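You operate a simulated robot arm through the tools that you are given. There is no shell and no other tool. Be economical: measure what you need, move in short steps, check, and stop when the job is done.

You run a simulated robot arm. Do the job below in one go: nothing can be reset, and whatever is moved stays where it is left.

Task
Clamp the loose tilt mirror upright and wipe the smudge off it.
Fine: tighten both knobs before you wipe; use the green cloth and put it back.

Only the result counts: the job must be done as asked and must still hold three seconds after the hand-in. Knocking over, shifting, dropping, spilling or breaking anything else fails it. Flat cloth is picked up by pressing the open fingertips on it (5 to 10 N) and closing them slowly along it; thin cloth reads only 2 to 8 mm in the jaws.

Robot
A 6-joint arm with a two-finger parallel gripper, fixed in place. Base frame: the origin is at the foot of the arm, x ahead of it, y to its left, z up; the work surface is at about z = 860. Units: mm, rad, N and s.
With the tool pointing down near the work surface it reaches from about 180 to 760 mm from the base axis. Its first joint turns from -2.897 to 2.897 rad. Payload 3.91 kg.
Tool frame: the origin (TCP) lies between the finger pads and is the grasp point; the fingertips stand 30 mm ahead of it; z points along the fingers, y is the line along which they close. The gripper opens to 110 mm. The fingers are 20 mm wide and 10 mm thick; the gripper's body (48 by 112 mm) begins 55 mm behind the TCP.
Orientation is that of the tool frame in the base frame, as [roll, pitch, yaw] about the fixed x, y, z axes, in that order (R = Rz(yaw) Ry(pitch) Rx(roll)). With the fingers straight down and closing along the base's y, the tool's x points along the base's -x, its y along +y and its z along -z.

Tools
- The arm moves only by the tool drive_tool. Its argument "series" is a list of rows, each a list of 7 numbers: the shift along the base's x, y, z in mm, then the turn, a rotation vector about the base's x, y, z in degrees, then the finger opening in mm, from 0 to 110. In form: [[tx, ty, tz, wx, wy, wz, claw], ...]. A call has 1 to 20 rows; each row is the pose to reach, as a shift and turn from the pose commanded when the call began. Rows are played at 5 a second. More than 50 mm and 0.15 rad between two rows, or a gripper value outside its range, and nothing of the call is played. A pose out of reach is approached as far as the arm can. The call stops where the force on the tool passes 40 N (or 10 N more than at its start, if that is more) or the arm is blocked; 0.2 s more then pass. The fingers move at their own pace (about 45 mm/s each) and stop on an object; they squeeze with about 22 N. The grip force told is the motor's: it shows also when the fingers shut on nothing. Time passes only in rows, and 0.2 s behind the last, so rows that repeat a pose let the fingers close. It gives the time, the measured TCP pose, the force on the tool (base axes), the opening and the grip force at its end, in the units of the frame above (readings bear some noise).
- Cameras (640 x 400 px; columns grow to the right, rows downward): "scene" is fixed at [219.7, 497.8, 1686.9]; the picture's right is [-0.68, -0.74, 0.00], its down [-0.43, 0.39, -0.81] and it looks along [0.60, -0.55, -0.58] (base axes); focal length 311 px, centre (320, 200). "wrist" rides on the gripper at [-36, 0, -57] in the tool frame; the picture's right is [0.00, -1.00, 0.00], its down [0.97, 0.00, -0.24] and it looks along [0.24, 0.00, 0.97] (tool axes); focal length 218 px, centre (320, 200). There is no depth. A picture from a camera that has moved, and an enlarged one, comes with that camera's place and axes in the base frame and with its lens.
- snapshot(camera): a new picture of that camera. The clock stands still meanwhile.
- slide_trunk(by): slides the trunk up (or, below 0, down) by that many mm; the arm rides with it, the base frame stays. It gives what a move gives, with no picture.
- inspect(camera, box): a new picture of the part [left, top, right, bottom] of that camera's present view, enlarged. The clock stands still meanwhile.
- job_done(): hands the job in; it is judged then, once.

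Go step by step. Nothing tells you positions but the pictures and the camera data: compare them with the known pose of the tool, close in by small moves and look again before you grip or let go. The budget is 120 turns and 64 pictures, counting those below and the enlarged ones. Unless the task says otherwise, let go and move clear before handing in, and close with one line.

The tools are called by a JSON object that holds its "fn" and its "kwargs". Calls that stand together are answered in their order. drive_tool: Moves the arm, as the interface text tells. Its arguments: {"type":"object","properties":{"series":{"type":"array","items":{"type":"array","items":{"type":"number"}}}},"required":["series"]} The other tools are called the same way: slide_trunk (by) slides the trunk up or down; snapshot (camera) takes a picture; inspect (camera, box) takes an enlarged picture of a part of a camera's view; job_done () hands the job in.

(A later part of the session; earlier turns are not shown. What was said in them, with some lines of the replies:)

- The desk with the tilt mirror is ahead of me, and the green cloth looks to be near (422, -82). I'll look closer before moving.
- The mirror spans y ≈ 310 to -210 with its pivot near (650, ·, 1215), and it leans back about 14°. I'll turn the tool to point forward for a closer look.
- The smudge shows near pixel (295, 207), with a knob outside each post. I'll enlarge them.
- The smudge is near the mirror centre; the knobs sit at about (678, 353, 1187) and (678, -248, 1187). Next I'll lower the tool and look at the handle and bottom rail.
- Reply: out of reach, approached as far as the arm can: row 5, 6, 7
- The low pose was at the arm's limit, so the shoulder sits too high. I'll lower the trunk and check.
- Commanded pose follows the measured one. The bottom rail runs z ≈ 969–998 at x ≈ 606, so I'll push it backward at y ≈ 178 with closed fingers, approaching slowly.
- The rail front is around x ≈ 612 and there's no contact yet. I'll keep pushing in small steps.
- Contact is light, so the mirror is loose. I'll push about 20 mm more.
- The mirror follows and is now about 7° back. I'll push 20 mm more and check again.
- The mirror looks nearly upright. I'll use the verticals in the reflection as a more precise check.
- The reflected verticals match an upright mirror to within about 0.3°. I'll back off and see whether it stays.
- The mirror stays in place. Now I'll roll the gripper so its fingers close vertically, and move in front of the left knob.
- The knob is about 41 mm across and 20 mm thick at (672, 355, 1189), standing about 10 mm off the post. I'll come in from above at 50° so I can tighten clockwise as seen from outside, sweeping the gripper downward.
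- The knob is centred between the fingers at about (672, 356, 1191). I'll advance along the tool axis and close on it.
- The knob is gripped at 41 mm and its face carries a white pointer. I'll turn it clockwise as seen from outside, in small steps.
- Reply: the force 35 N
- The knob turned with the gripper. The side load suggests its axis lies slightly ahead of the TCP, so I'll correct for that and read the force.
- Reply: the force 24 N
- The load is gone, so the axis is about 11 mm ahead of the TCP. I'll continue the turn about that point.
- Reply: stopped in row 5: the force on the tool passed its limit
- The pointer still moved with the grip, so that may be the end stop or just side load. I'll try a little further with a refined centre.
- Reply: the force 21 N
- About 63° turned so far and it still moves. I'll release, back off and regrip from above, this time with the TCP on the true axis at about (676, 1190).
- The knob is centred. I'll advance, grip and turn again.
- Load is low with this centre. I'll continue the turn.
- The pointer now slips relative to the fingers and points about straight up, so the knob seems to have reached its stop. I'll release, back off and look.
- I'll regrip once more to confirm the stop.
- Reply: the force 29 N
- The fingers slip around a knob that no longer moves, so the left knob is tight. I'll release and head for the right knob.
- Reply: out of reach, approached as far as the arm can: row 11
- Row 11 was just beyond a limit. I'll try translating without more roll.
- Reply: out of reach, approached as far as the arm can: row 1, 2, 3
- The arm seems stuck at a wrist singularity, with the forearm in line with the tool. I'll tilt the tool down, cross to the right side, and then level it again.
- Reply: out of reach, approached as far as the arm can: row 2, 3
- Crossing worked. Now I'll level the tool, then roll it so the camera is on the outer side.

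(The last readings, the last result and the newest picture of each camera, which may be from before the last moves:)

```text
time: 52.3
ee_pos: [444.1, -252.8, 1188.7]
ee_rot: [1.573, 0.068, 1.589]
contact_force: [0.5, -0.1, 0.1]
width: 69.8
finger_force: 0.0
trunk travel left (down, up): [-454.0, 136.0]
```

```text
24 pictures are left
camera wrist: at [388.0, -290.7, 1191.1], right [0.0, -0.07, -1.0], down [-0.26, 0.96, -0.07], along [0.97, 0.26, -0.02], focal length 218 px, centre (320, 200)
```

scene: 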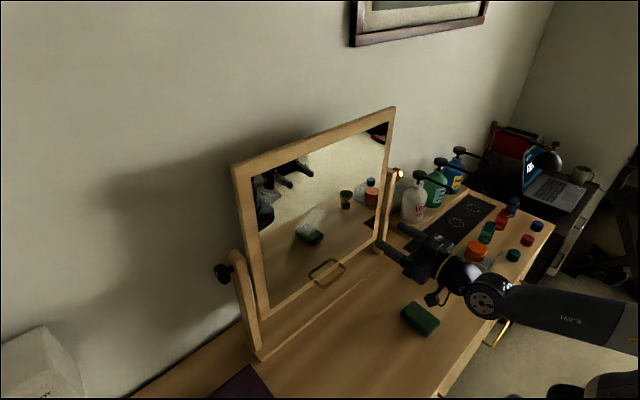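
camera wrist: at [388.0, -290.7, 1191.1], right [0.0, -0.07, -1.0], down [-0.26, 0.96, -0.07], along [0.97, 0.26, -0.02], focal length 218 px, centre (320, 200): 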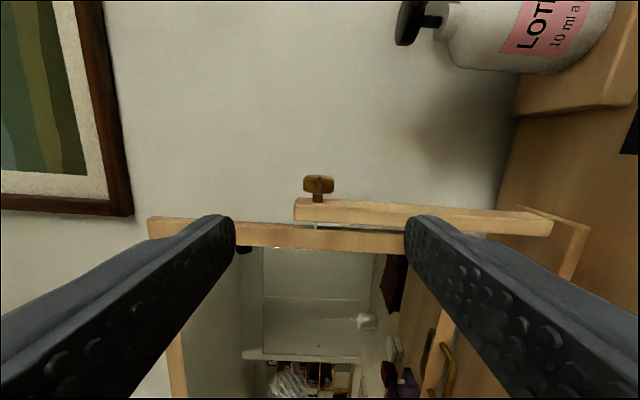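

The right knob is at about (676, -235, 1190). For clockwise seen from its outside I need to sweep the other way, so I'll start from slightly below, with the tool pointing up 15°.

{"fn": "drive_tool", "kwargs": {"series": [[30, 3, -5, 2, -4, -0.5, 70], [60, 6, -10, 4, -8, -1, 70], [100, 10, -18, 4, -12, -1, 70], [140, 13, -24, 4, -15, -1, 70], [140, 13, -24, 4, -15, -1, 70]]}}

{"fn": "snapshot", "kwargs": {"camera": "wrist"}}

```text
time: 53.5
ee_pos: [585.1, -240.1, 1163.3]
ee_rot: [1.308, 0.001, 1.561]
contact_force: [0.8, 0.2, 0.6]
width: 69.9
finger_force: 0.1
trunk travel left (down, up): [-454.0, 136.0]
```

```text
23 pictures are left
camera wrist: at [530.8, -276.0, 1148.7], right [0.26, 0.0, -0.97], down [-0.22, 0.97, -0.06], along [0.94, 0.23, 0.25], focal length 218 px, centre (320, 200)
```

wrist: 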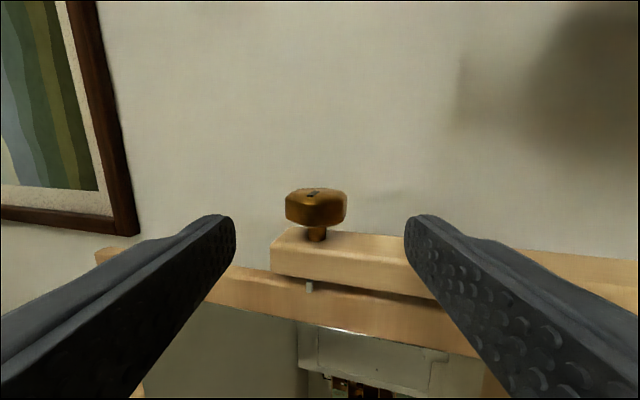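

The knob is centred. I'll advance and grip.

{"fn": "drive_tool", "kwargs": {"series": [[22, 0, 6.5, 0, 0, 0, 70], [45, 0, 13, 0, 0, 0, 70], [68, 0, 19.5, 0, 0, 0, 70], [90, 0, 26, 0, 0, 0, 70], [90, 0, 26, 0, 0, 0, 55], [90, 0, 26, 0, 0, 0, 45], [90, 0, 26, 0, 0, 0, 35], [90, 0, 26, 0, 0, 0, 25], [90, 0, 26, 0, 0, 0, 25]]}}

{"fn": "snapshot", "kwargs": {"camera": "wrist"}}

```text
time: 55.5
ee_pos: [675.9, -241.8, 1190.3]
ee_rot: [1.309, 0.001, 1.562]
contact_force: [0.1, 0.9, -5.7]
width: 41.2
finger_force: 45.0
trunk travel left (down, up): [-454.0, 136.0]
```

```text
22 pictures are left
camera wrist: at [619.9, -277.1, 1175.0], right [0.26, 0.0, -0.97], down [-0.22, 0.97, -0.06], along [0.94, 0.23, 0.25], focal length 218 px, centre (320, 200)
```

wrist: 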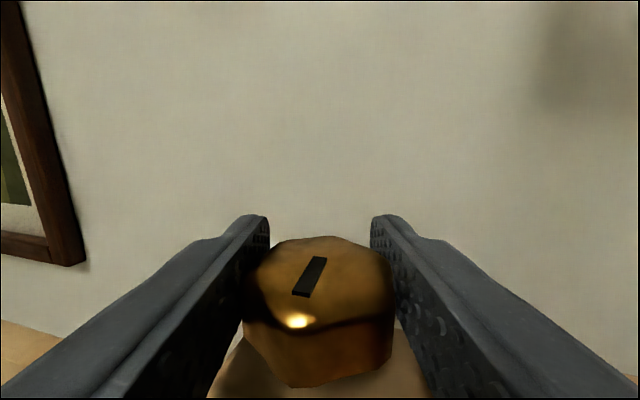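

Gripped cleanly. I'll turn it clockwise as seen from outside.

{"fn": "drive_tool", "kwargs": {"series": [[0, 0, 0, 0, 5, 0, 25], [0, 0, 0, 0, 10, 0, 25], [0, 0, 0, 0, 15, 0, 25], [0, 0, 0, 0, 20, 0, 25], [0, 0, 0, 0, 25, 0, 25], [0, 0, 0, 0, 30, 0, 25], [0, 0, 0, 0, 35, 0, 25]]}}

{"fn": "snapshot", "kwargs": {"camera": "wrist"}}

```text
time: 57.1
ee_pos: [675.4, -240.8, 1190.3]
ee_rot: [1.924, 0.007, 1.566]
contact_force: [1.7, -1.2, -14.4]
width: 41.1
finger_force: 44.8
trunk travel left (down, up): [-454.0, 136.0]
```

```text
21 pictures are left
camera wrist: at [621.6, -277.6, 1208.8], right [-0.35, 0.0, -0.94], down [-0.22, 0.97, 0.08], along [0.91, 0.23, -0.34], focal length 218 px, centre (320, 200)
```

wrist: 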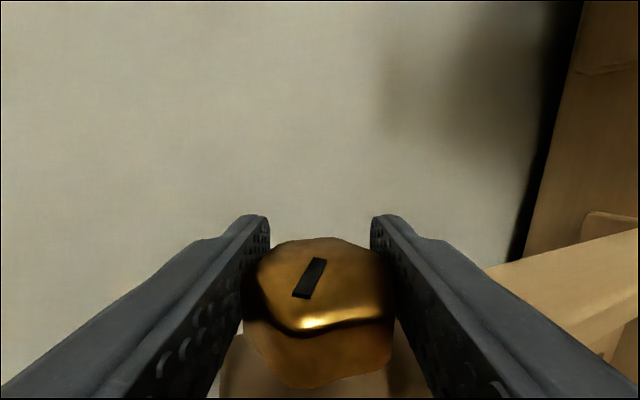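

It follows. I'll continue the stroke.

{"fn": "drive_tool", "kwargs": {"series": [[0, 0, -1.5, 0, 0, 0, 25], [0, 0, -1.5, 0, 5, 0, 25], [0, 0, -1.5, 0, 10, 0, 25], [0, 0, -1.5, 0, 15, 0, 25], [0, 0, -1.5, 0, 20, 0, 25], [0, 0, -1.5, 0, 25, 0, 25], [0, 0, -1.5, 0, 30, 0, 25], [0, 0, -1.5, 0, 35, 0, 25]]}}

{"fn": "snapshot", "kwargs": {"camera": "wrist"}}

```text
time: 58.9
ee_pos: [675.3, -242.6, 1189.6]
ee_rot: [2.534, 0.009, 1.568]
contact_force: [-2.2, -4.5, -7.9]
width: 41.2
finger_force: 44.8
trunk travel left (down, up): [-454.0, 136.0]
```

```text
20 pictures are left
camera wrist: at [642.0, -277.9, 1235.4], right [-0.82, 0.0, -0.57], down [-0.13, 0.97, 0.19], along [0.56, 0.23, -0.8], focal length 218 px, centre (320, 200)
```

wrist: 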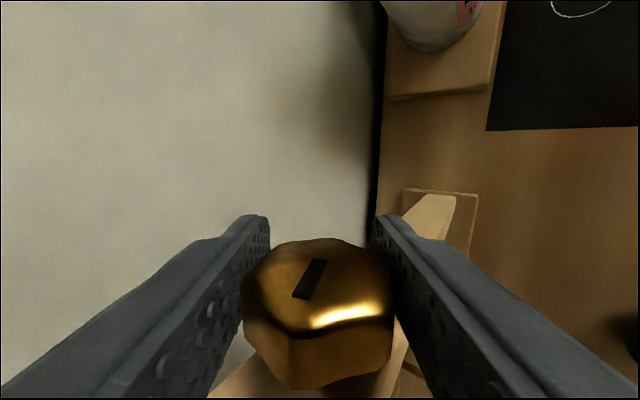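

70° done and still moving. I'll release and swing back for another stroke.

{"fn": "drive_tool", "kwargs": {"series": [[0, 0, 0, 0, 0, 0, 50], [0, 0, 0, 0, 0, 0, 70], [-18, 0, 26, 0, 0, 0, 70], [-36, 0, 52, 0, 0, 0, 70], [-54, 0, 78, 0, 0, 0, 70], [-63.6, 0, 70.6, 0, -7, 0, 70], [-71.7, 0, 62.3, 0, -14, 0, 70], [-78.8, 0, 53.1, 0, -21, 0, 70], [-84.6, 0, 43.1, 0, -28, 0, 70], [-89.3, 0, 32.5, 0, -35, 0, 70], [-92.6, 0, 21.4, 0, -42, 0, 70], [-94.5, 0, 9.9, 0, -49, 0, 70], [-95, 0, -1.7, 0, -56, 0, 70], [-94.1, 0, -13.2, 0, -63, 0, 70], [-91.8, 0, -24.6, 0, -70, 0, 70], [-91.8, 0, -24.6, 0, -70, 0, 70]]}}

{"fn": "drive_tool", "kwargs": {"series": [[23, 0, 6, 0, 0, 0, 70], [46, 0, 12, 0, 0, 0, 70], [69, 0, 18, 0, 0, 0, 70], [91.5, 0, 24.5, 0, 0, 0, 70], [91.5, 0, 24.5, 0, 0, 0, 55], [91.5, 0, 24.5, 0, 0, 0, 45], [91.5, 0, 24.5, 0, 0, 0, 35], [91.5, 0, 24.5, 0, 0, 0, 25], [91.5, 0, 24.5, 0, 0, 0, 25]]}}

{"fn": "snapshot", "kwargs": {"camera": "wrist"}}

```text
time: 62.3
ee_pos: [582.3, -241.0, 1165.5]
ee_rot: [1.308, 0.002, 1.56]
contact_force: [0.3, -0.7, 0.5]
width: 70.0
finger_force: 0.0
trunk travel left (down, up): [-454.0, 136.0]
```

```text
time: 64.3
ee_pos: [672.4, -240.9, 1189.5]
ee_rot: [1.31, 0.003, 1.561]
contact_force: [3.3, 0.2, 1.4]
width: 41.2
finger_force: 45.0
trunk travel left (down, up): [-454.0, 136.0]
```

```text
19 pictures are left
camera wrist: at [617.0, -276.9, 1174.2], right [0.26, 0.0, -0.97], down [-0.22, 0.97, -0.06], along [0.94, 0.23, 0.25], focal length 218 px, centre (320, 200)
```

wrist: 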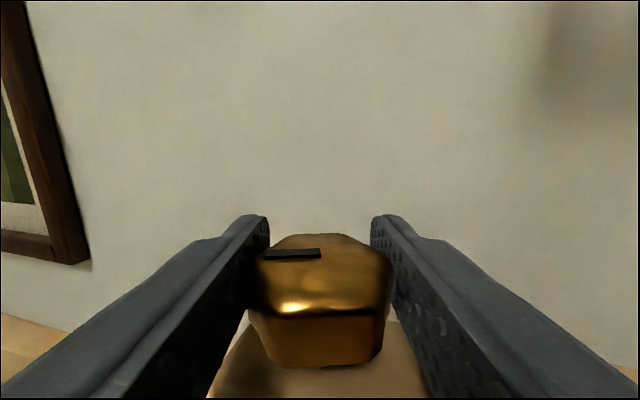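

Regripped. I'll turn further and watch whether the pointer moves relative to the fingers.

{"fn": "drive_tool", "kwargs": {"series": [[0, 0, 0, 0, 5, 0, 25], [0, 0, 0, 0, 10, 0, 25], [0, 0, 0, 0, 15, 0, 25], [0, 0, 0, 0, 20, 0, 25], [0, 0, 0, 0, 25, 0, 25], [0, 0, 0, 0, 30, 0, 25]]}}

{"fn": "snapshot", "kwargs": {"camera": "wrist"}}

```text
time: 65.7
ee_pos: [672.7, -242.1, 1191.3]
ee_rot: [1.833, 0.008, 1.561]
contact_force: [1.2, -2.5, 0.5]
width: 41.3
finger_force: 44.9
trunk travel left (down, up): [-454.0, 136.0]
```

```text
18 pictures are left
camera wrist: at [618.0, -277.5, 1204.4], right [-0.26, 0.0, -0.97], down [-0.22, 0.97, 0.06], along [0.94, 0.23, -0.25], focal length 218 px, centre (320, 200)
```

wrist: 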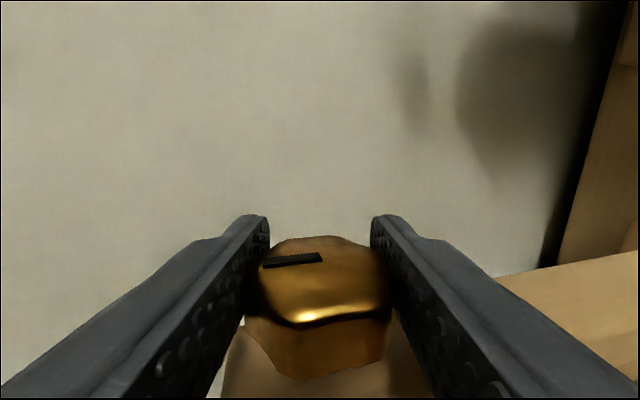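

It's beginning to slip slightly. I'll continue the stroke to seat it.

{"fn": "drive_tool", "kwargs": {"series": [[0, 0, 0, 0, 5, 0, 20], [0, 0, 0, 0, 10, 0, 20], [0, 0, 0, 0, 15, 0, 20], [0, 0, 0, 0, 20, 0, 20], [0, 0, 0, 0, 25, 0, 20], [0, 0, 0, 0, 30, 0, 20], [0, 0, 0, 0, 36, 0, 20]]}}

{"fn": "snapshot", "kwargs": {"camera": "wrist"}}

```text
time: 67.3
ee_pos: [673.3, -242.1, 1189.1]
ee_rot: [2.46, 0.008, 1.565]
contact_force: [1.0, -9.6, 3.9]
width: 41.1
finger_force: 44.7
trunk travel left (down, up): [-454.0, 136.0]
```

```text
17 pictures are left
camera wrist: at [638.2, -278.3, 1233.6], right [-0.78, 0.0, -0.63], down [-0.15, 0.97, 0.18], along [0.61, 0.23, -0.76], focal length 218 px, centre (320, 200)
```

wrist: 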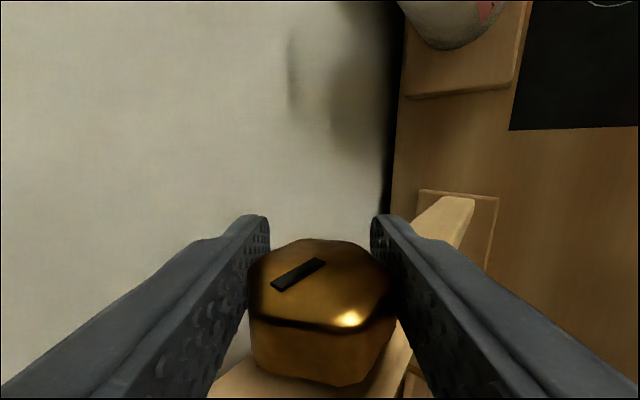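

The knob now lags the fingers, which suggests a stop. I'll do one more stroke and compare the pointer at the same gripper angle.

{"fn": "drive_tool", "kwargs": {"series": [[0, 0, 0, 0, 0, 0, 50], [0, 0, 0, 0, 0, 0, 70], [-20, 0, 26, 0, 0, 0, 70], [-40, 0, 52, 0, 0, 0, 70], [-58, 0, 76, 0, 0, 0, 70], [-66, 0, 68, 0, -7, 0, 70], [-74, 0, 60, 0, -14, 0, 70], [-80, 0, 51, 0, -21, 0, 70], [-86, 0, 41, 0, -28, 0, 70], [-90, 0, 30, 0, -35, 0, 70], [-92, 0, 20, 0, -42, 0, 70], [-93, 0, 10, 0, -46, 0, 70]]}}

{"fn": "drive_tool", "kwargs": {"series": [[23, 0, -2, 0, 0, 0, 70], [46, 0, -4, 0, 0, 0, 70], [69, 0, -6, 0, 0, 0, 70], [94, 0, -9, 0, 0, 0, 70], [94, 0, -9, 0, 0, 0, 55], [94, 0, -9, 0, 0, 0, 45], [94, 0, -9, 0, 0, 0, 35], [94, 0, -9, 0, 0, 0, 25], [94, 0, -9, 0, 0, 0, 20], [94, 0, -9, 0, 5, 0, 20], [94, 0, -9, 0, 10, 0, 20], [94, 0, -9, 0, 15, 0, 20], [94, 0, -9, 0, 20, 0, 20], [94, 0, -9, 0, 26, 0, 20], [94, 0, -9, 0, 32, 0, 20], [94, 0, -9, 0, 39, 0, 20], [94, 0, -9, 0, 46, 0, 20]]}}

{"fn": "snapshot", "kwargs": {"camera": "wrist"}}

```text
time: 69.9
ee_pos: [580.7, -242.9, 1199.2]
ee_rot: [1.659, 0.003, 1.559]
contact_force: [-0.3, -0.4, 0.2]
width: 70.2
finger_force: 0.1
trunk travel left (down, up): [-454.0, 136.0]
```

```text
time: 73.5
ee_pos: [675.7, -242.4, 1189.0]
ee_rot: [2.466, 0.007, 1.565]
contact_force: [-4.6, -7.5, -11.1]
width: 41.3
finger_force: 45.4
trunk travel left (down, up): [-454.0, 136.0]
```

```text
16 pictures are left
camera wrist: at [639.1, -278.3, 1232.9], right [-0.78, 0.0, -0.63], down [-0.15, 0.97, 0.18], along [0.61, 0.23, -0.76], focal length 218 px, centre (320, 200)
```

wrist: 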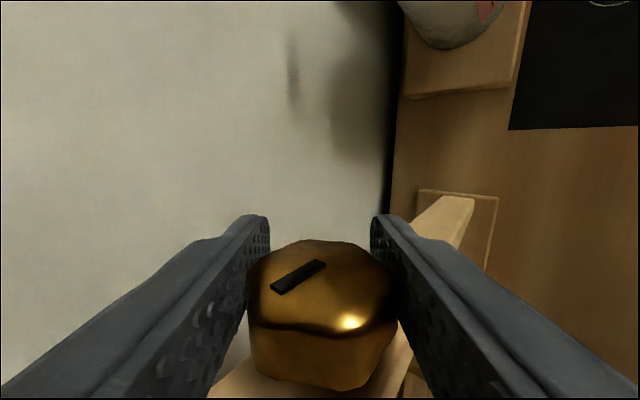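

The pointer is identical, so the right knob is at its stop too. I'll release, back off and point the tool down over the cloth.

{"fn": "drive_tool", "kwargs": {"series": [[0, 0, 0, 0, 0, 0, 50], [0, 0, 0, 0, 0, 0, 70], [-20, 0, 26, 0, 0, 0, 70], [-40, 0, 52, 0, 0, 0, 70], [-58, 0, 76, 0, 0, 0, 70], [-100, 10, 76, 0, 7, 0, 80], [-140, 20, 70, 0, 14, 0, 90], [-180, 40, 50, 0, 21, 0, 100], [-215, 70, 20, 0, 28, 0, 110], [-245, 100, -15, 0, 35.5, 0, 110], [-255, 130, -50, 0, 35.5, 0, 110], [-255, 150, -90, 0, 35.5, 0, 110]]}}

{"fn": "snapshot", "kwargs": {"camera": "wrist"}}

{"fn": "inspect", "kwargs": {"camera": "scene", "box": [200, 90, 420, 370]}}

```text
refused: row 9 steps farther than a row can; nothing moved
```

```text
15 pictures are left
camera wrist: at [639.1, -278.3, 1232.9], right [-0.78, 0.0, -0.63], down [-0.15, 0.97, 0.18], along [0.61, 0.23, -0.76], focal length 218 px, centre (320, 200)
```

wrist: 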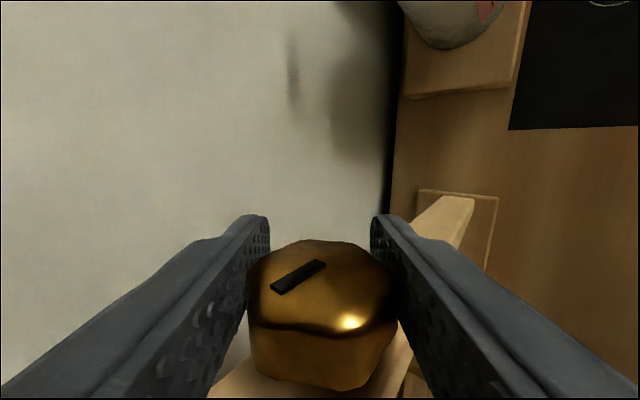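

```text
1.43 times, centred on (310, 230) of scene
camera zoom: at [219.7, 497.8, 1686.9], right [-0.68, -0.74, 0.0], down [-0.43, 0.39, -0.81], along [0.6, -0.55, -0.58], focal length 444 px, centre (334, 157)
```

zoom: 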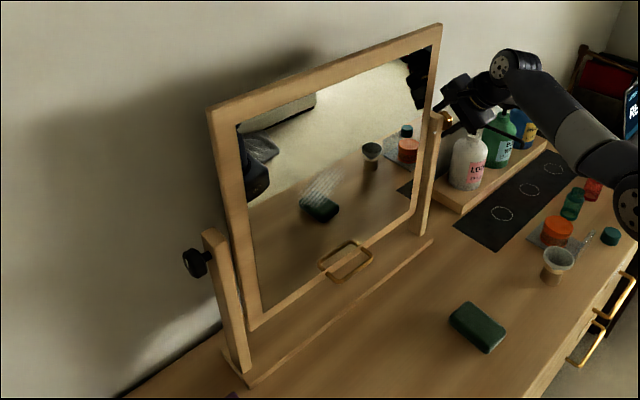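

A row was too long and nothing moved; the mirror is still upright, with the same corners as before. I'll use shorter rows.

{"fn": "drive_tool", "kwargs": {"series": [[0, 0, 0, 0, 0, 0, 50], [0, 0, 0, 0, 0, 0, 70], [-20, 0, 26, 0, 0, 0, 70], [-40, 0, 52, 0, 0, 0, 70], [-58, 0, 76, 0, 0, 0, 70], [-90, 10, 76, 0, 6, 0, 80], [-125, 20, 70, 0, 12, 0, 90], [-155, 40, 55, 0, 18, 0, 100], [-185, 60, 35, 0, 24, 0, 110], [-210, 85, 10, 0, 30, 0, 110], [-235, 110, -15, 0, 35.5, 0, 110], [-250, 130, -50, 0, 35.5, 0, 110], [-255, 150, -85, 0, 35.5, 0, 110]]}}

{"fn": "snapshot", "kwargs": {"camera": "wrist"}}

```text
time: 76.3
ee_pos: [417.7, -90.9, 1103.6]
ee_rot: [3.081, 0.009, 1.574]
contact_force: [0.1, 1.1, -0.2]
width: 110.0
finger_force: 0.0
trunk travel left (down, up): [-454.0, 136.0]
```

```text
13 pictures are left
camera wrist: at [414.7, -126.1, 1160.2], right [-1.0, 0.0, -0.06], down [-0.02, 0.97, 0.23], along [0.06, 0.23, -0.97], focal length 218 px, centre (320, 200)
```

wrist: 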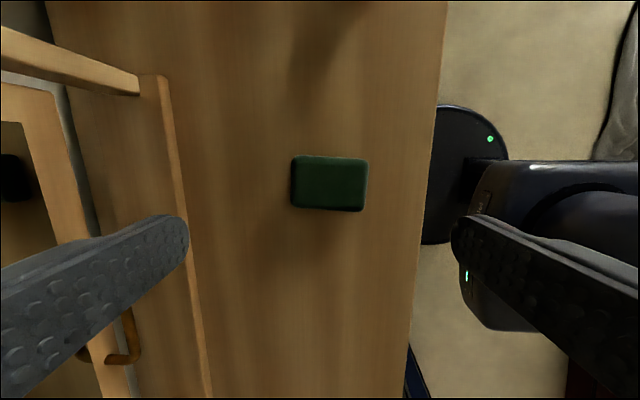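

The green pad is about 95 × 65 mm at (420, -83), with its long side along x. I'll square up the tool and yaw 90° so the fingers close along y.

{"fn": "drive_tool", "kwargs": {"series": [[1, 4, 0, 0, 3.5, 0, 110], [2, 8, 0, 0, 3.5, 0, 110]]}}

{"fn": "drive_tool", "kwargs": {"series": [[0, 0, 0, 0, 0, 8, 110], [0, 0, 0, 0, 0, 16, 110], [0, 0, -10, 0, 0, 24, 110], [0, 0, -20, 0, 0, 32, 110], [0, 0, -30, 0, 0, 40, 110], [0, 0, -40, 0, 0, 48, 110], [0, 0, -50, 0, 0, 56, 110], [0, 0, -60, 0, 0, 64, 110], [0, 0, -70, 0, 0, 72, 110], [0, 0, -80, 0, 0, 81, 110], [0, 0, -90, 0, 0, 90, 110], [0, 0, -90, 0, 0, 90, 110]]}}

{"fn": "snapshot", "kwargs": {"camera": "wrist"}}

```text
time: 76.9
ee_pos: [420.9, -82.4, 1104.2]
ee_rot: [-3.14, 0.008, 1.575]
contact_force: [0.5, 0.0, -0.3]
width: 109.7
finger_force: 0.1
trunk travel left (down, up): [-454.0, 136.0]
```

```text
refused: row 10 steps farther than a row can; nothing moved
```

```text
12 pictures are left
camera wrist: at [421.2, -118.4, 1161.4], right [-1.0, 0.0, 0.0], down [0.0, 0.97, 0.23], along [0.0, 0.23, -0.97], focal length 218 px, centre (320, 200)
```

wrist: 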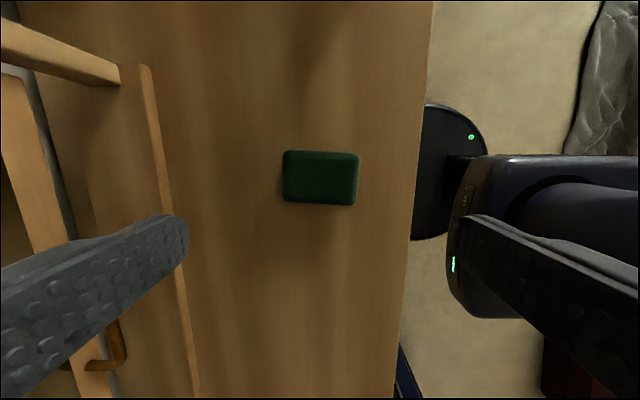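

The pad is centred at (421, -83). I'll redo the yaw with valid steps and lower a bit.

{"fn": "drive_tool", "kwargs": {"series": [[0, 0, 0, 0, 0, 7.5, 110], [0, 0, 0, 0, 0, 15, 110], [0, 0, -10, 0, 0, 22.5, 110], [0, 0, -20, 0, 0, 30, 110], [0, 0, -30, 0, 0, 37.5, 110], [0, 0, -40, 0, 0, 45, 110], [0, 0, -50, 0, 0, 52.5, 110], [0, 0, -60, 0, 0, 60, 110], [0, 0, -70, 0, 0, 67.5, 110], [0, 0, -80, 0, 0, 75, 110], [0, 0, -90, 0, 0, 82.5, 110], [0, 0, -100, 0, 0, 90, 110], [0, 0, -100, 0, 0, 90, 110]]}}

```text
time: 79.7
ee_pos: [421.9, -82.9, 1006.1]
ee_rot: [-3.14, 0.008, -3.136]
contact_force: [-0.1, -0.8, 0.8]
width: 110.1
finger_force: 0.0
trunk travel left (down, up): [-454.0, 136.0]
```

{"fn": "snapshot", "kwargs": {"camera": "wrist"}}

```text
11 pictures are left
camera wrist: at [458.1, -82.6, 1061.7], right [0.01, -1.0, 0.0], down [-0.97, -0.01, 0.23], along [-0.23, 0.0, -0.97], focal length 218 px, centre (320, 200)
```

wrist: 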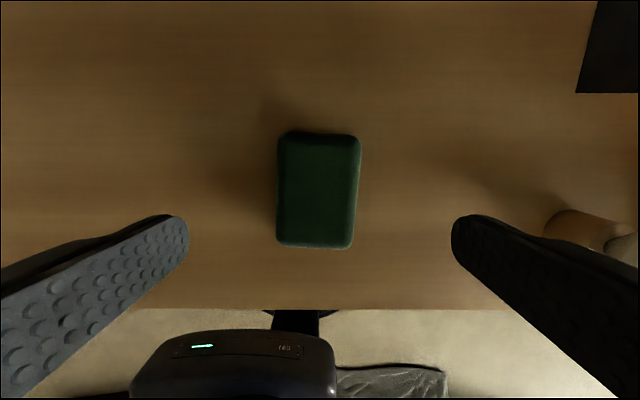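

The pad is well centred. I'll descend so the fingertips are about 9 mm above the desk, then close slowly.

{"fn": "drive_tool", "kwargs": {"series": [[1, 0, -30, 0, 0, 0, 110], [1, 0, -60, 0, 0, 0, 110], [1, 0, -85, 0, 0, 0, 110], [1, 0, -100, 0, 0, 0, 110], [1, 0, -106.5, 0, 0, 0, 110], [1, 0, -106.5, 0, 0, 0, 95], [1, 0, -106.5, 0, 0, 0, 80], [1, 0, -106.5, 0, 0, 0, 70], [1, 0, -106.5, 0, 0, 0, 62], [1, 0, -106.5, 0, 0, 0, 55], [1, 0, -106.5, 0, 0, 0, 50], [1, 0, -106.5, 0, 0, 0, 45], [1, 0, -106.5, 0, 0, 0, 40]]}}

{"fn": "snapshot", "kwargs": {"camera": "wrist"}}

```text
time: 82.5
ee_pos: [422.6, -82.2, 898.8]
ee_rot: [-3.14, 0.009, -3.138]
contact_force: [0.9, -0.1, -0.3]
width: 69.6
finger_force: 22.0
trunk travel left (down, up): [-454.0, 136.0]
```

```text
10 pictures are left
camera wrist: at [458.2, -82.9, 955.8], right [0.0, -1.0, 0.0], down [-0.97, 0.0, 0.23], along [-0.23, 0.0, -0.97], focal length 218 px, centre (320, 200)
```

wrist: 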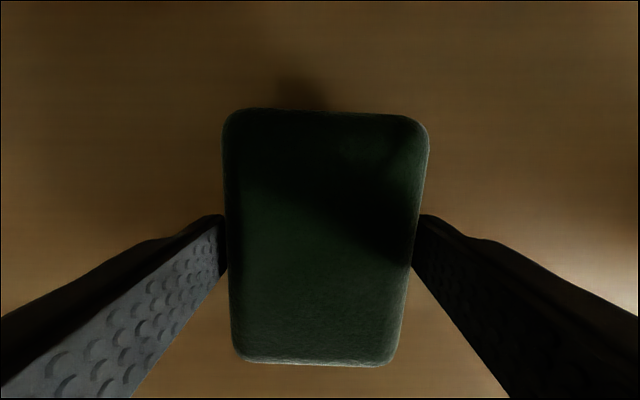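

The pad is gripped at 69.6 mm. I'll lift, cross over to y ≈ 121 and then tilt the tool forward.

{"fn": "drive_tool", "kwargs": {"series": [[0, 0, 15, 0, 0, 0, 40], [0, 0, 50, 0, 0, 0, 40], [0, 30, 85, 0, 0, 0, 40], [0, 60, 120, 0, 0, 0, 40], [0, 90, 155, 0, 0, 0, 40], [0, 120, 190, 0, 0, 0, 40], [0, 150, 225, 0, 0, 0, 40], [0, 180, 260, 0, 0, 0, 40], [0, 203, 300, 0, 0, 0, 40]]}}

{"fn": "drive_tool", "kwargs": {"series": [[0, 0, 0, 0, -7.5, 0, 40], [0, 0, 0, 0, -15, 0, 40], [0, 0, 0, 0, -22.5, 0, 40], [0, 0, 0, 0, -30, 0, 40], [0, 0, 0, 0, -37.5, 0, 40], [10, 0, 0, 0, -45, 0, 40], [20, 0, 0, 0, -52.5, 0, 40], [30, 0, 0, 0, -60, 0, 40], [40, 0, 0, 0, -67.5, 0, 40], [50, 0, 0, 0, -75, 0, 40], [60, 0, 0, 0, -82.5, 0, 40], [70, 0, 0, 0, -90, 0, 40], [70, 0, 0, 0, -90, 0, 40]]}}

{"fn": "snapshot", "kwargs": {"camera": "wrist"}}

```text
time: 84.5
ee_pos: [421.3, 121.7, 1196.2]
ee_rot: [3.141, 0.009, -3.138]
contact_force: [-0.2, 0.1, -0.5]
width: 69.8
finger_force: 22.3
trunk travel left (down, up): [-454.0, 136.0]
```

```text
time: 87.3
ee_pos: [492.3, 120.2, 1197.8]
ee_rot: [-0.462, 1.561, -0.465]
contact_force: [0.4, -0.6, 0.7]
width: 69.0
finger_force: 22.2
trunk travel left (down, up): [-454.0, 136.0]
```

```text
9 pictures are left
camera wrist: at [435.2, 120.4, 1233.2], right [0.0, -1.0, 0.0], down [-0.23, 0.0, -0.97], along [0.97, 0.0, -0.23], focal length 218 px, centre (320, 200)
```

wrist: 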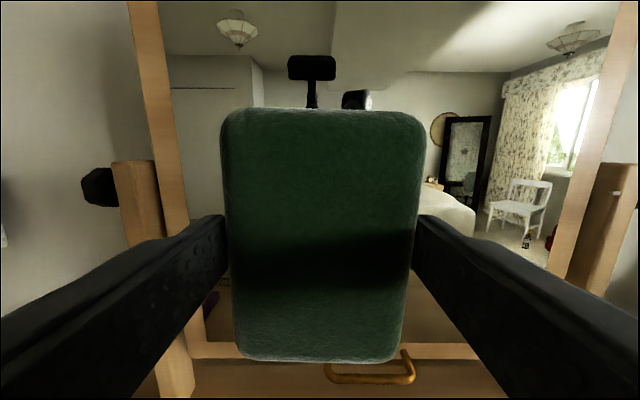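

The pad faces the glass squarely over the smudge (y ≈ 70–165, z ≈ 1165–1250). I'll move in and find contact in small steps.

{"fn": "drive_tool", "kwargs": {"series": [[30, 0, 0, 0, 0, 0, 40], [60, 0, 0, 0, 0, 0, 40], [90, 0, 0, 0, 0, 0, 40], [115, 0, 0, 0, 0, 0, 40], [120, 0, 0, 0, 0, 0, 40], [124, 0, 0, 0, 0, 0, 40], [127, 0, 0, 0, 0, 0, 40], [130, 0, 0, 0, 0, 0, 40]]}}

```text
time: 89.1
ee_pos: [621.5, 119.7, 1200.2]
ee_rot: [-0.435, 1.562, -0.436]
contact_force: [0.5, -0.7, -0.5]
width: 69.1
finger_force: 21.5
trunk travel left (down, up): [-454.0, 136.0]
```

{"fn": "drive_tool", "kwargs": {"series": [[2, 0, 0, 0, 0, 0, 40], [4, 0, 0, 0, 0, 0, 40], [6, 0, 0, 0, 0, 0, 40], [8, 0, 0, 0, 0, 0, 40], [8, 0, 0, 0, 0, 0, 40]]}}

```text
time: 90.3
ee_pos: [626.0, 118.9, 1200.2]
ee_rot: [-0.402, 1.561, -0.404]
contact_force: [-32.7, -0.6, -6.5]
width: 69.2
finger_force: 22.4
trunk travel left (down, up): [-454.0, 136.0]
```

Contact is at about x = 626 and presses too hard. I'll ease off.

{"fn": "drive_tool", "kwargs": {"series": [[-2, 0, 0, 0, 0, 0, 40], [-2.8, 0, 0, 0, 0, 0, 40], [-2.8, 0, 0, 0, 0, 0, 40]]}}

```text
time: 91.1
ee_pos: [628.2, 120.8, 1200.6]
ee_rot: [-0.388, 1.561, -0.389]
contact_force: [-7.1, 1.6, -3.3]
width: 69.0
finger_force: 22.7
trunk travel left (down, up): [-454.0, 136.0]
```

About 7 N now. I'll wipe in a raster over the smudge.

{"fn": "drive_tool", "kwargs": {"series": [[0, 15, 0, 0, 0, 0, 40], [0, 30, 0, 0, 0, 0, 40], [0, 45, 0, 0, 0, 0, 40], [0, 25, 0, 0, 0, 0, 40], [0, 5, 0, 0, 0, 0, 40], [0, -15, 0, 0, 0, 0, 40], [0, -30, 0, 0, 0, 0, 40], [0, -45, 0, 0, 0, 0, 40], [0, -45, 15, 0, 0, 0, 40], [0, -45, 30, 0, 0, 0, 40], [0, -25, 30, 0, 0, 0, 40], [0, -5, 30, 0, 0, 0, 40], [0, 15, 30, 0, 0, 0, 40], [0, 30, 30, 0, 0, 0, 40], [0, 45, 30, 0, 0, 0, 40], [0, 45, 10, 0, 0, 0, 40], [0, 45, -10, 0, 0, 0, 40], [0, 45, -25, 0, 0, 0, 40]]}}

{"fn": "drive_tool", "kwargs": {"series": [[0, -20, 0, 0, 0, 0, 40], [0, -40, 0, 0, 0, 0, 40], [0, -60, 0, 0, 0, 0, 40], [0, -80, 0, 0, 0, 0, 40], [0, -90, 0, 0, 0, 0, 40], [0, -90, 20, 0, 0, 0, 40], [0, -75, 35, 0, 0, 0, 40], [0, -55, 35, 0, 0, 0, 40], [0, -35, 35, 0, 0, 0, 40], [0, -20, 35, 0, 0, 0, 40], [0, -35, 50, 0, 0, 0, 40], [0, -50, 40, 0, 0, 0, 40]]}}

{"fn": "inspect", "kwargs": {"camera": "scene", "box": [200, 90, 420, 370]}}

```text
time: 94.9
ee_pos: [628.3, 165.8, 1173.8]
ee_rot: [-0.474, 1.562, -0.472]
contact_force: [0.0, -0.3, -0.5]
width: 68.9
finger_force: 22.0
trunk travel left (down, up): [-454.0, 136.0]
```

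```text
time: 97.5
ee_pos: [626.5, 115.5, 1213.1]
ee_rot: [-0.349, 1.558, -0.349]
contact_force: [-3.9, 0.3, 1.1]
width: 68.8
finger_force: 21.9
trunk travel left (down, up): [-454.0, 136.0]
```

```text
1.43 times, centred on (310, 230) of scene
camera zoom: at [219.7, 497.8, 1686.9], right [-0.68, -0.74, 0.0], down [-0.43, 0.39, -0.81], along [0.6, -0.55, -0.58], focal length 444 px, centre (334, 157)
```

zoom: 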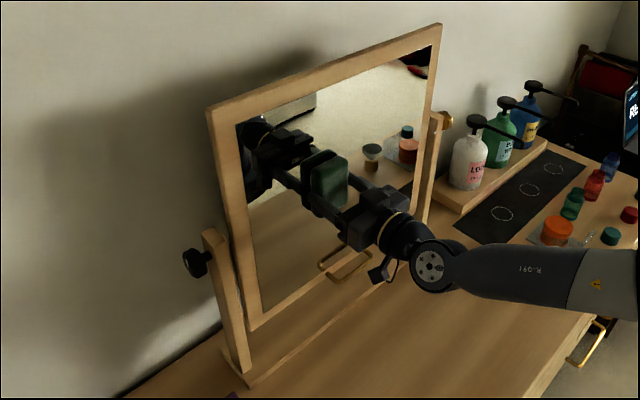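

The mirror holds, but pressure faded at the low end. I'll press slightly more and repeat the pass.

{"fn": "drive_tool", "kwargs": {"series": [[1, 0, 0, 0, 0, 0, 40], [1, 20, 0, 0, 0, 0, 40], [1, 40, 0, 0, 0, 0, 40], [1, 50, -15, 0, 0, 0, 40], [1.5, 50, -30, 0, 0, 0, 40], [2, 35, -35, 0, 0, 0, 40], [2, 15, -35, 0, 0, 0, 40], [2, -5, -35, 0, 0, 0, 40], [2, -25, -35, 0, 0, 0, 40], [2, -40, -30, 0, 0, 0, 40], [1.5, -40, -15, 0, 0, 0, 40], [1, -20, -15, 0, 0, 0, 40], [1, 0, -15, 0, 0, 0, 40], [1, 20, -15, 0, 0, 0, 40], [1, 40, -10, 0, 0, 0, 40]]}}

{"fn": "drive_tool", "kwargs": {"series": [[0, 0, 15, 0, 0, 0, 40], [0, -20, 15, 0, 0, 0, 40], [0, -40, 15, 0, 0, 0, 40], [0, -60, 15, 0, 0, 0, 40], [0, -75, 15, 0, 0, 0, 40], [0, -75, 30, 0, 0, 0, 40], [0, -55, 30, 0, 0, 0, 40], [0, -35, 30, 0, 0, 0, 40], [0, -15, 30, 0, 0, 0, 40], [0, -15, 30, 0, 0, 0, 40]]}}

```text
time: 100.7
ee_pos: [627.6, 155.8, 1203.4]
ee_rot: [-0.46, 1.559, -0.462]
contact_force: [-0.6, -0.3, -0.6]
width: 69.0
finger_force: 22.2
trunk travel left (down, up): [-454.0, 136.0]
```

```text
time: 102.9
ee_pos: [627.4, 139.0, 1233.5]
ee_rot: [-0.363, 1.56, -0.366]
contact_force: [-12.1, -5.1, 0.0]
width: 69.0
finger_force: 21.8
trunk travel left (down, up): [-454.0, 136.0]
```

I'll back off and check the glass.

{"fn": "drive_tool", "kwargs": {"series": [[-10, 0, 0, 0, 0, 0, 40], [-40, 0, 0, 0, 0, 0, 40], [-80, 0, 0, 0, 0, 0, 40], [-110, 30, -20, 0, 0, 0, 40], [-120, 60, -50, 0, 0, 0, 40], [-130, 90, -80, 0, 0, 0, 40]]}}

{"fn": "inspect", "kwargs": {"camera": "scene", "box": [240, 120, 400, 320]}}

{"fn": "inspect", "kwargs": {"camera": "wrist", "box": [300, 0, 620, 200]}}

```text
time: 104.3
ee_pos: [498.7, 233.3, 1152.7]
ee_rot: [-0.475, 1.563, -0.475]
contact_force: [0.1, -0.2, -0.7]
width: 68.8
finger_force: 22.2
trunk travel left (down, up): [-454.0, 136.0]
```

```text
2.00 times, centred on (320, 220) of scene
camera zoom: at [219.7, 497.8, 1686.9], right [-0.68, -0.74, 0.0], down [-0.43, 0.39, -0.81], along [0.6, -0.55, -0.58], focal length 621 px, centre (320, 160)
```

zoom: 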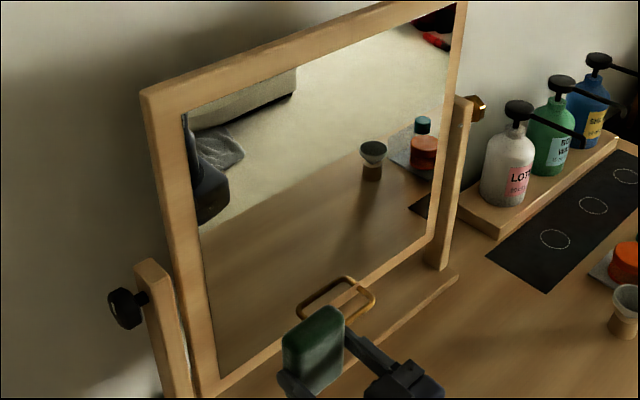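

```text
2.00 times, centred on (460, 100) of wrist
camera zoom: at [440.8, 232.1, 1187.6], right [0.0, -1.0, 0.0], down [-0.23, 0.0, -0.97], along [0.97, 0.0, -0.23], focal length 436 px, centre (40, 400)
```

zoom: 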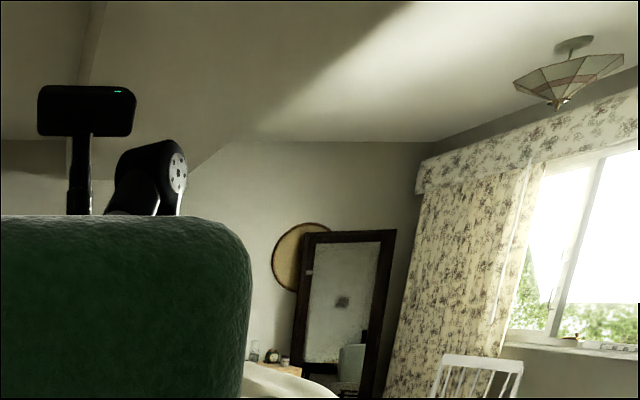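

The smudge is gone and the mirror is still upright. I'll return the cloth: tool down first, then back over its spot.

{"fn": "drive_tool", "kwargs": {"series": [[-10, -5, 8, 0, 7.5, 0, 40], [-20, -10, 16, 0, 15, 0, 40], [-30, -15, 24, 0, 22.5, 0, 40], [-40, -20, 32, 0, 30, 0, 40], [-50, -30, 40, 0, 37.5, 0, 40], [-60, -40, 44, 0, 45, 0, 40], [-70, -50, 44, 0, 52.5, 0, 40], [-77, -60, 44, 0, 60, 0, 40], [-77, -75, 44, 0, 67.5, 0, 40], [-77, -90, 44, 0, 75, 0, 40], [-77, -105, 44, 0, 82.5, 0, 40], [-77, -112, 44, 0, 90, 0, 40], [-77, -112, 44, 0, 90, 0, 40]]}}

```text
time: 107.1
ee_pos: [421.9, 117.9, 1198.2]
ee_rot: [3.141, 0.006, -3.138]
contact_force: [-0.1, -0.5, -0.5]
width: 69.0
finger_force: 22.3
trunk travel left (down, up): [-454.0, 136.0]
```

{"fn": "drive_tool", "kwargs": {"series": [[0, -30, -30, 0, 0, 0, 40], [0, -60, -65, 0, 0, 0, 40], [0, -90, -100, 0, 0, 0, 40], [0, -120, -135, 0, 0, 0, 40], [0, -150, -170, 0, 0, 0, 40], [0, -180, -205, 0, 0, 0, 40], [0, -201, -240, 0, 0, 0, 40], [0, -201, -270, 0, 0, 0, 40], [0, -201, -285, 0, 0, 0, 40], [0, -201, -285, 0, 0, 0, 40]]}}

{"fn": "snapshot", "kwargs": {"camera": "wrist"}}

```text
time: 109.3
ee_pos: [419.6, -83.8, 911.4]
ee_rot: [-3.141, 0.008, -3.137]
contact_force: [-0.3, 0.4, -0.3]
width: 68.8
finger_force: 22.0
trunk travel left (down, up): [-454.0, 136.0]
```

```text
5 pictures are left
camera wrist: at [455.8, -83.8, 969.1], right [0.0, -1.0, 0.0], down [-0.97, 0.0, 0.23], along [-0.23, 0.0, -0.97], focal length 218 px, centre (320, 200)
```

wrist: 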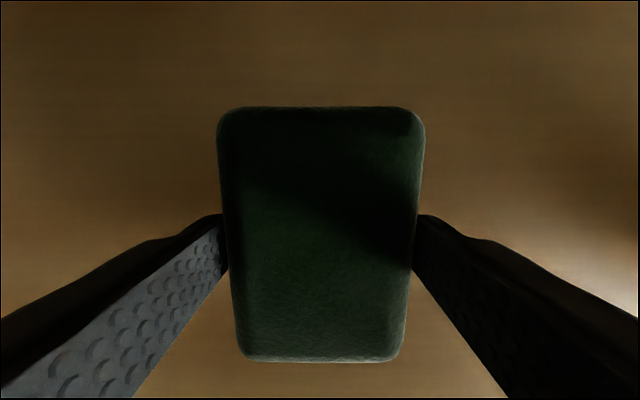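

I'm within 3 mm of the original spot. I'll correct that and lower to contact.

{"fn": "drive_tool", "kwargs": {"series": [[2.3, 0.9, -6, 0, 0, 0, 40], [2.3, 0.9, -10, 0, 0, 0, 40], [2.3, 0.9, -12, 0, 0, 0, 40], [2.3, 0.9, -12.8, 0, 0, 0, 40], [2.3, 0.9, -12.8, 0, 0, 0, 40]]}}

```text
time: 110.5
ee_pos: [424.2, -81.3, 900.2]
ee_rot: [3.141, 0.009, -3.137]
contact_force: [0.1, -0.4, -0.3]
width: 69.1
finger_force: 22.0
trunk travel left (down, up): [-454.0, 136.0]
```

{"fn": "drive_tool", "kwargs": {"series": [[0, 0, -0.7, 0, 0, 0, 40], [0, 0, -1.4, 0, 0, 0, 40], [0, 0, -1.4, 0, 0, 0, 40]]}}

```text
time: 111.3
ee_pos: [424.8, -82.5, 899.8]
ee_rot: [-3.141, 0.008, -3.138]
contact_force: [0.2, 0.4, 3.6]
width: 68.8
finger_force: 21.8
trunk travel left (down, up): [-454.0, 136.0]
```

The pad is touching the desk at about 4 N. I'll open and move clear.

{"fn": "drive_tool", "kwargs": {"series": [[0, 0, 0, 0, 0, 0, 75], [0, 0, 0, 0, 0, 0, 85], [0, 0, 0, 0, 0, 0, 100], [0, 0, 0, 0, 0, 0, 110], [0, 0, 30, 0, 0, 0, 110], [0, 0, 70, 0, 0, 0, 110], [0, 0, 110, 0, 0, 0, 110], [0, 0, 150, 0, 0, 0, 110], [-20, 0, 190, 0, 0, 0, 110], [-50, 20, 220, 0, 0, 0, 110]]}}

{"fn": "snapshot", "kwargs": {"camera": "wrist"}}

{"fn": "snapshot", "kwargs": {"camera": "scene"}}

```text
time: 113.5
ee_pos: [372.1, -60.6, 1121.2]
ee_rot: [-3.141, 0.01, -3.138]
contact_force: [0.2, 0.1, -1.0]
width: 110.0
finger_force: 0.1
trunk travel left (down, up): [-454.0, 136.0]
```

```text
4 pictures are left
camera wrist: at [408.5, -61.2, 1177.5], right [0.0, -1.0, 0.0], down [-0.97, 0.0, 0.23], along [-0.23, 0.0, -0.97], focal length 218 px, centre (320, 200)
```

wrist: 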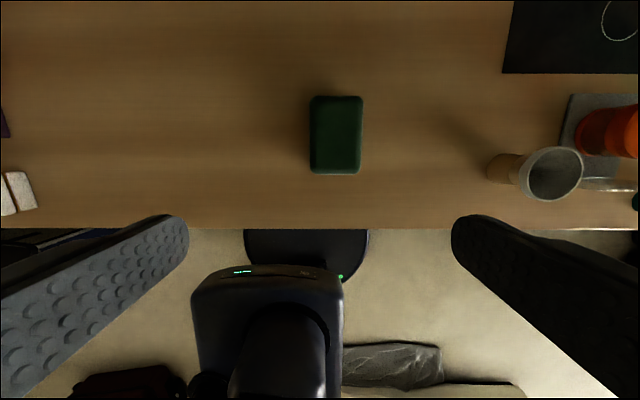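

```text
3 pictures are left
```

scene: 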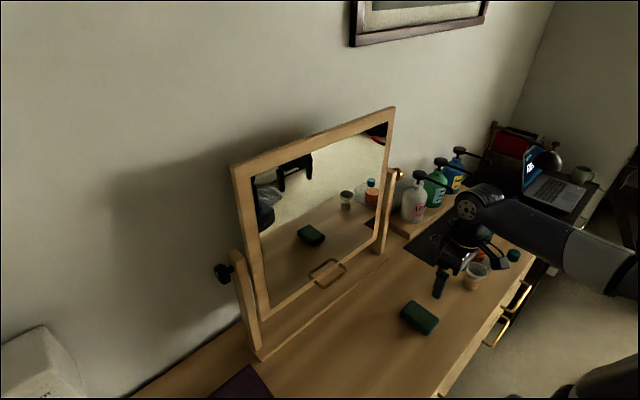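

The cloth is back in its place, the glass is clean, the mirror is upright, both knobs are at their stops and the arm is clear. I'll hand it in.

{"fn": "job_done", "kwargs": {}}

```text
The job is handed in.
```

I set the mirror upright, tightened both knobs to their stops, wiped the smudge off with the green cloth, and put the cloth back within a few millimetres of where it was. The job is handed in.
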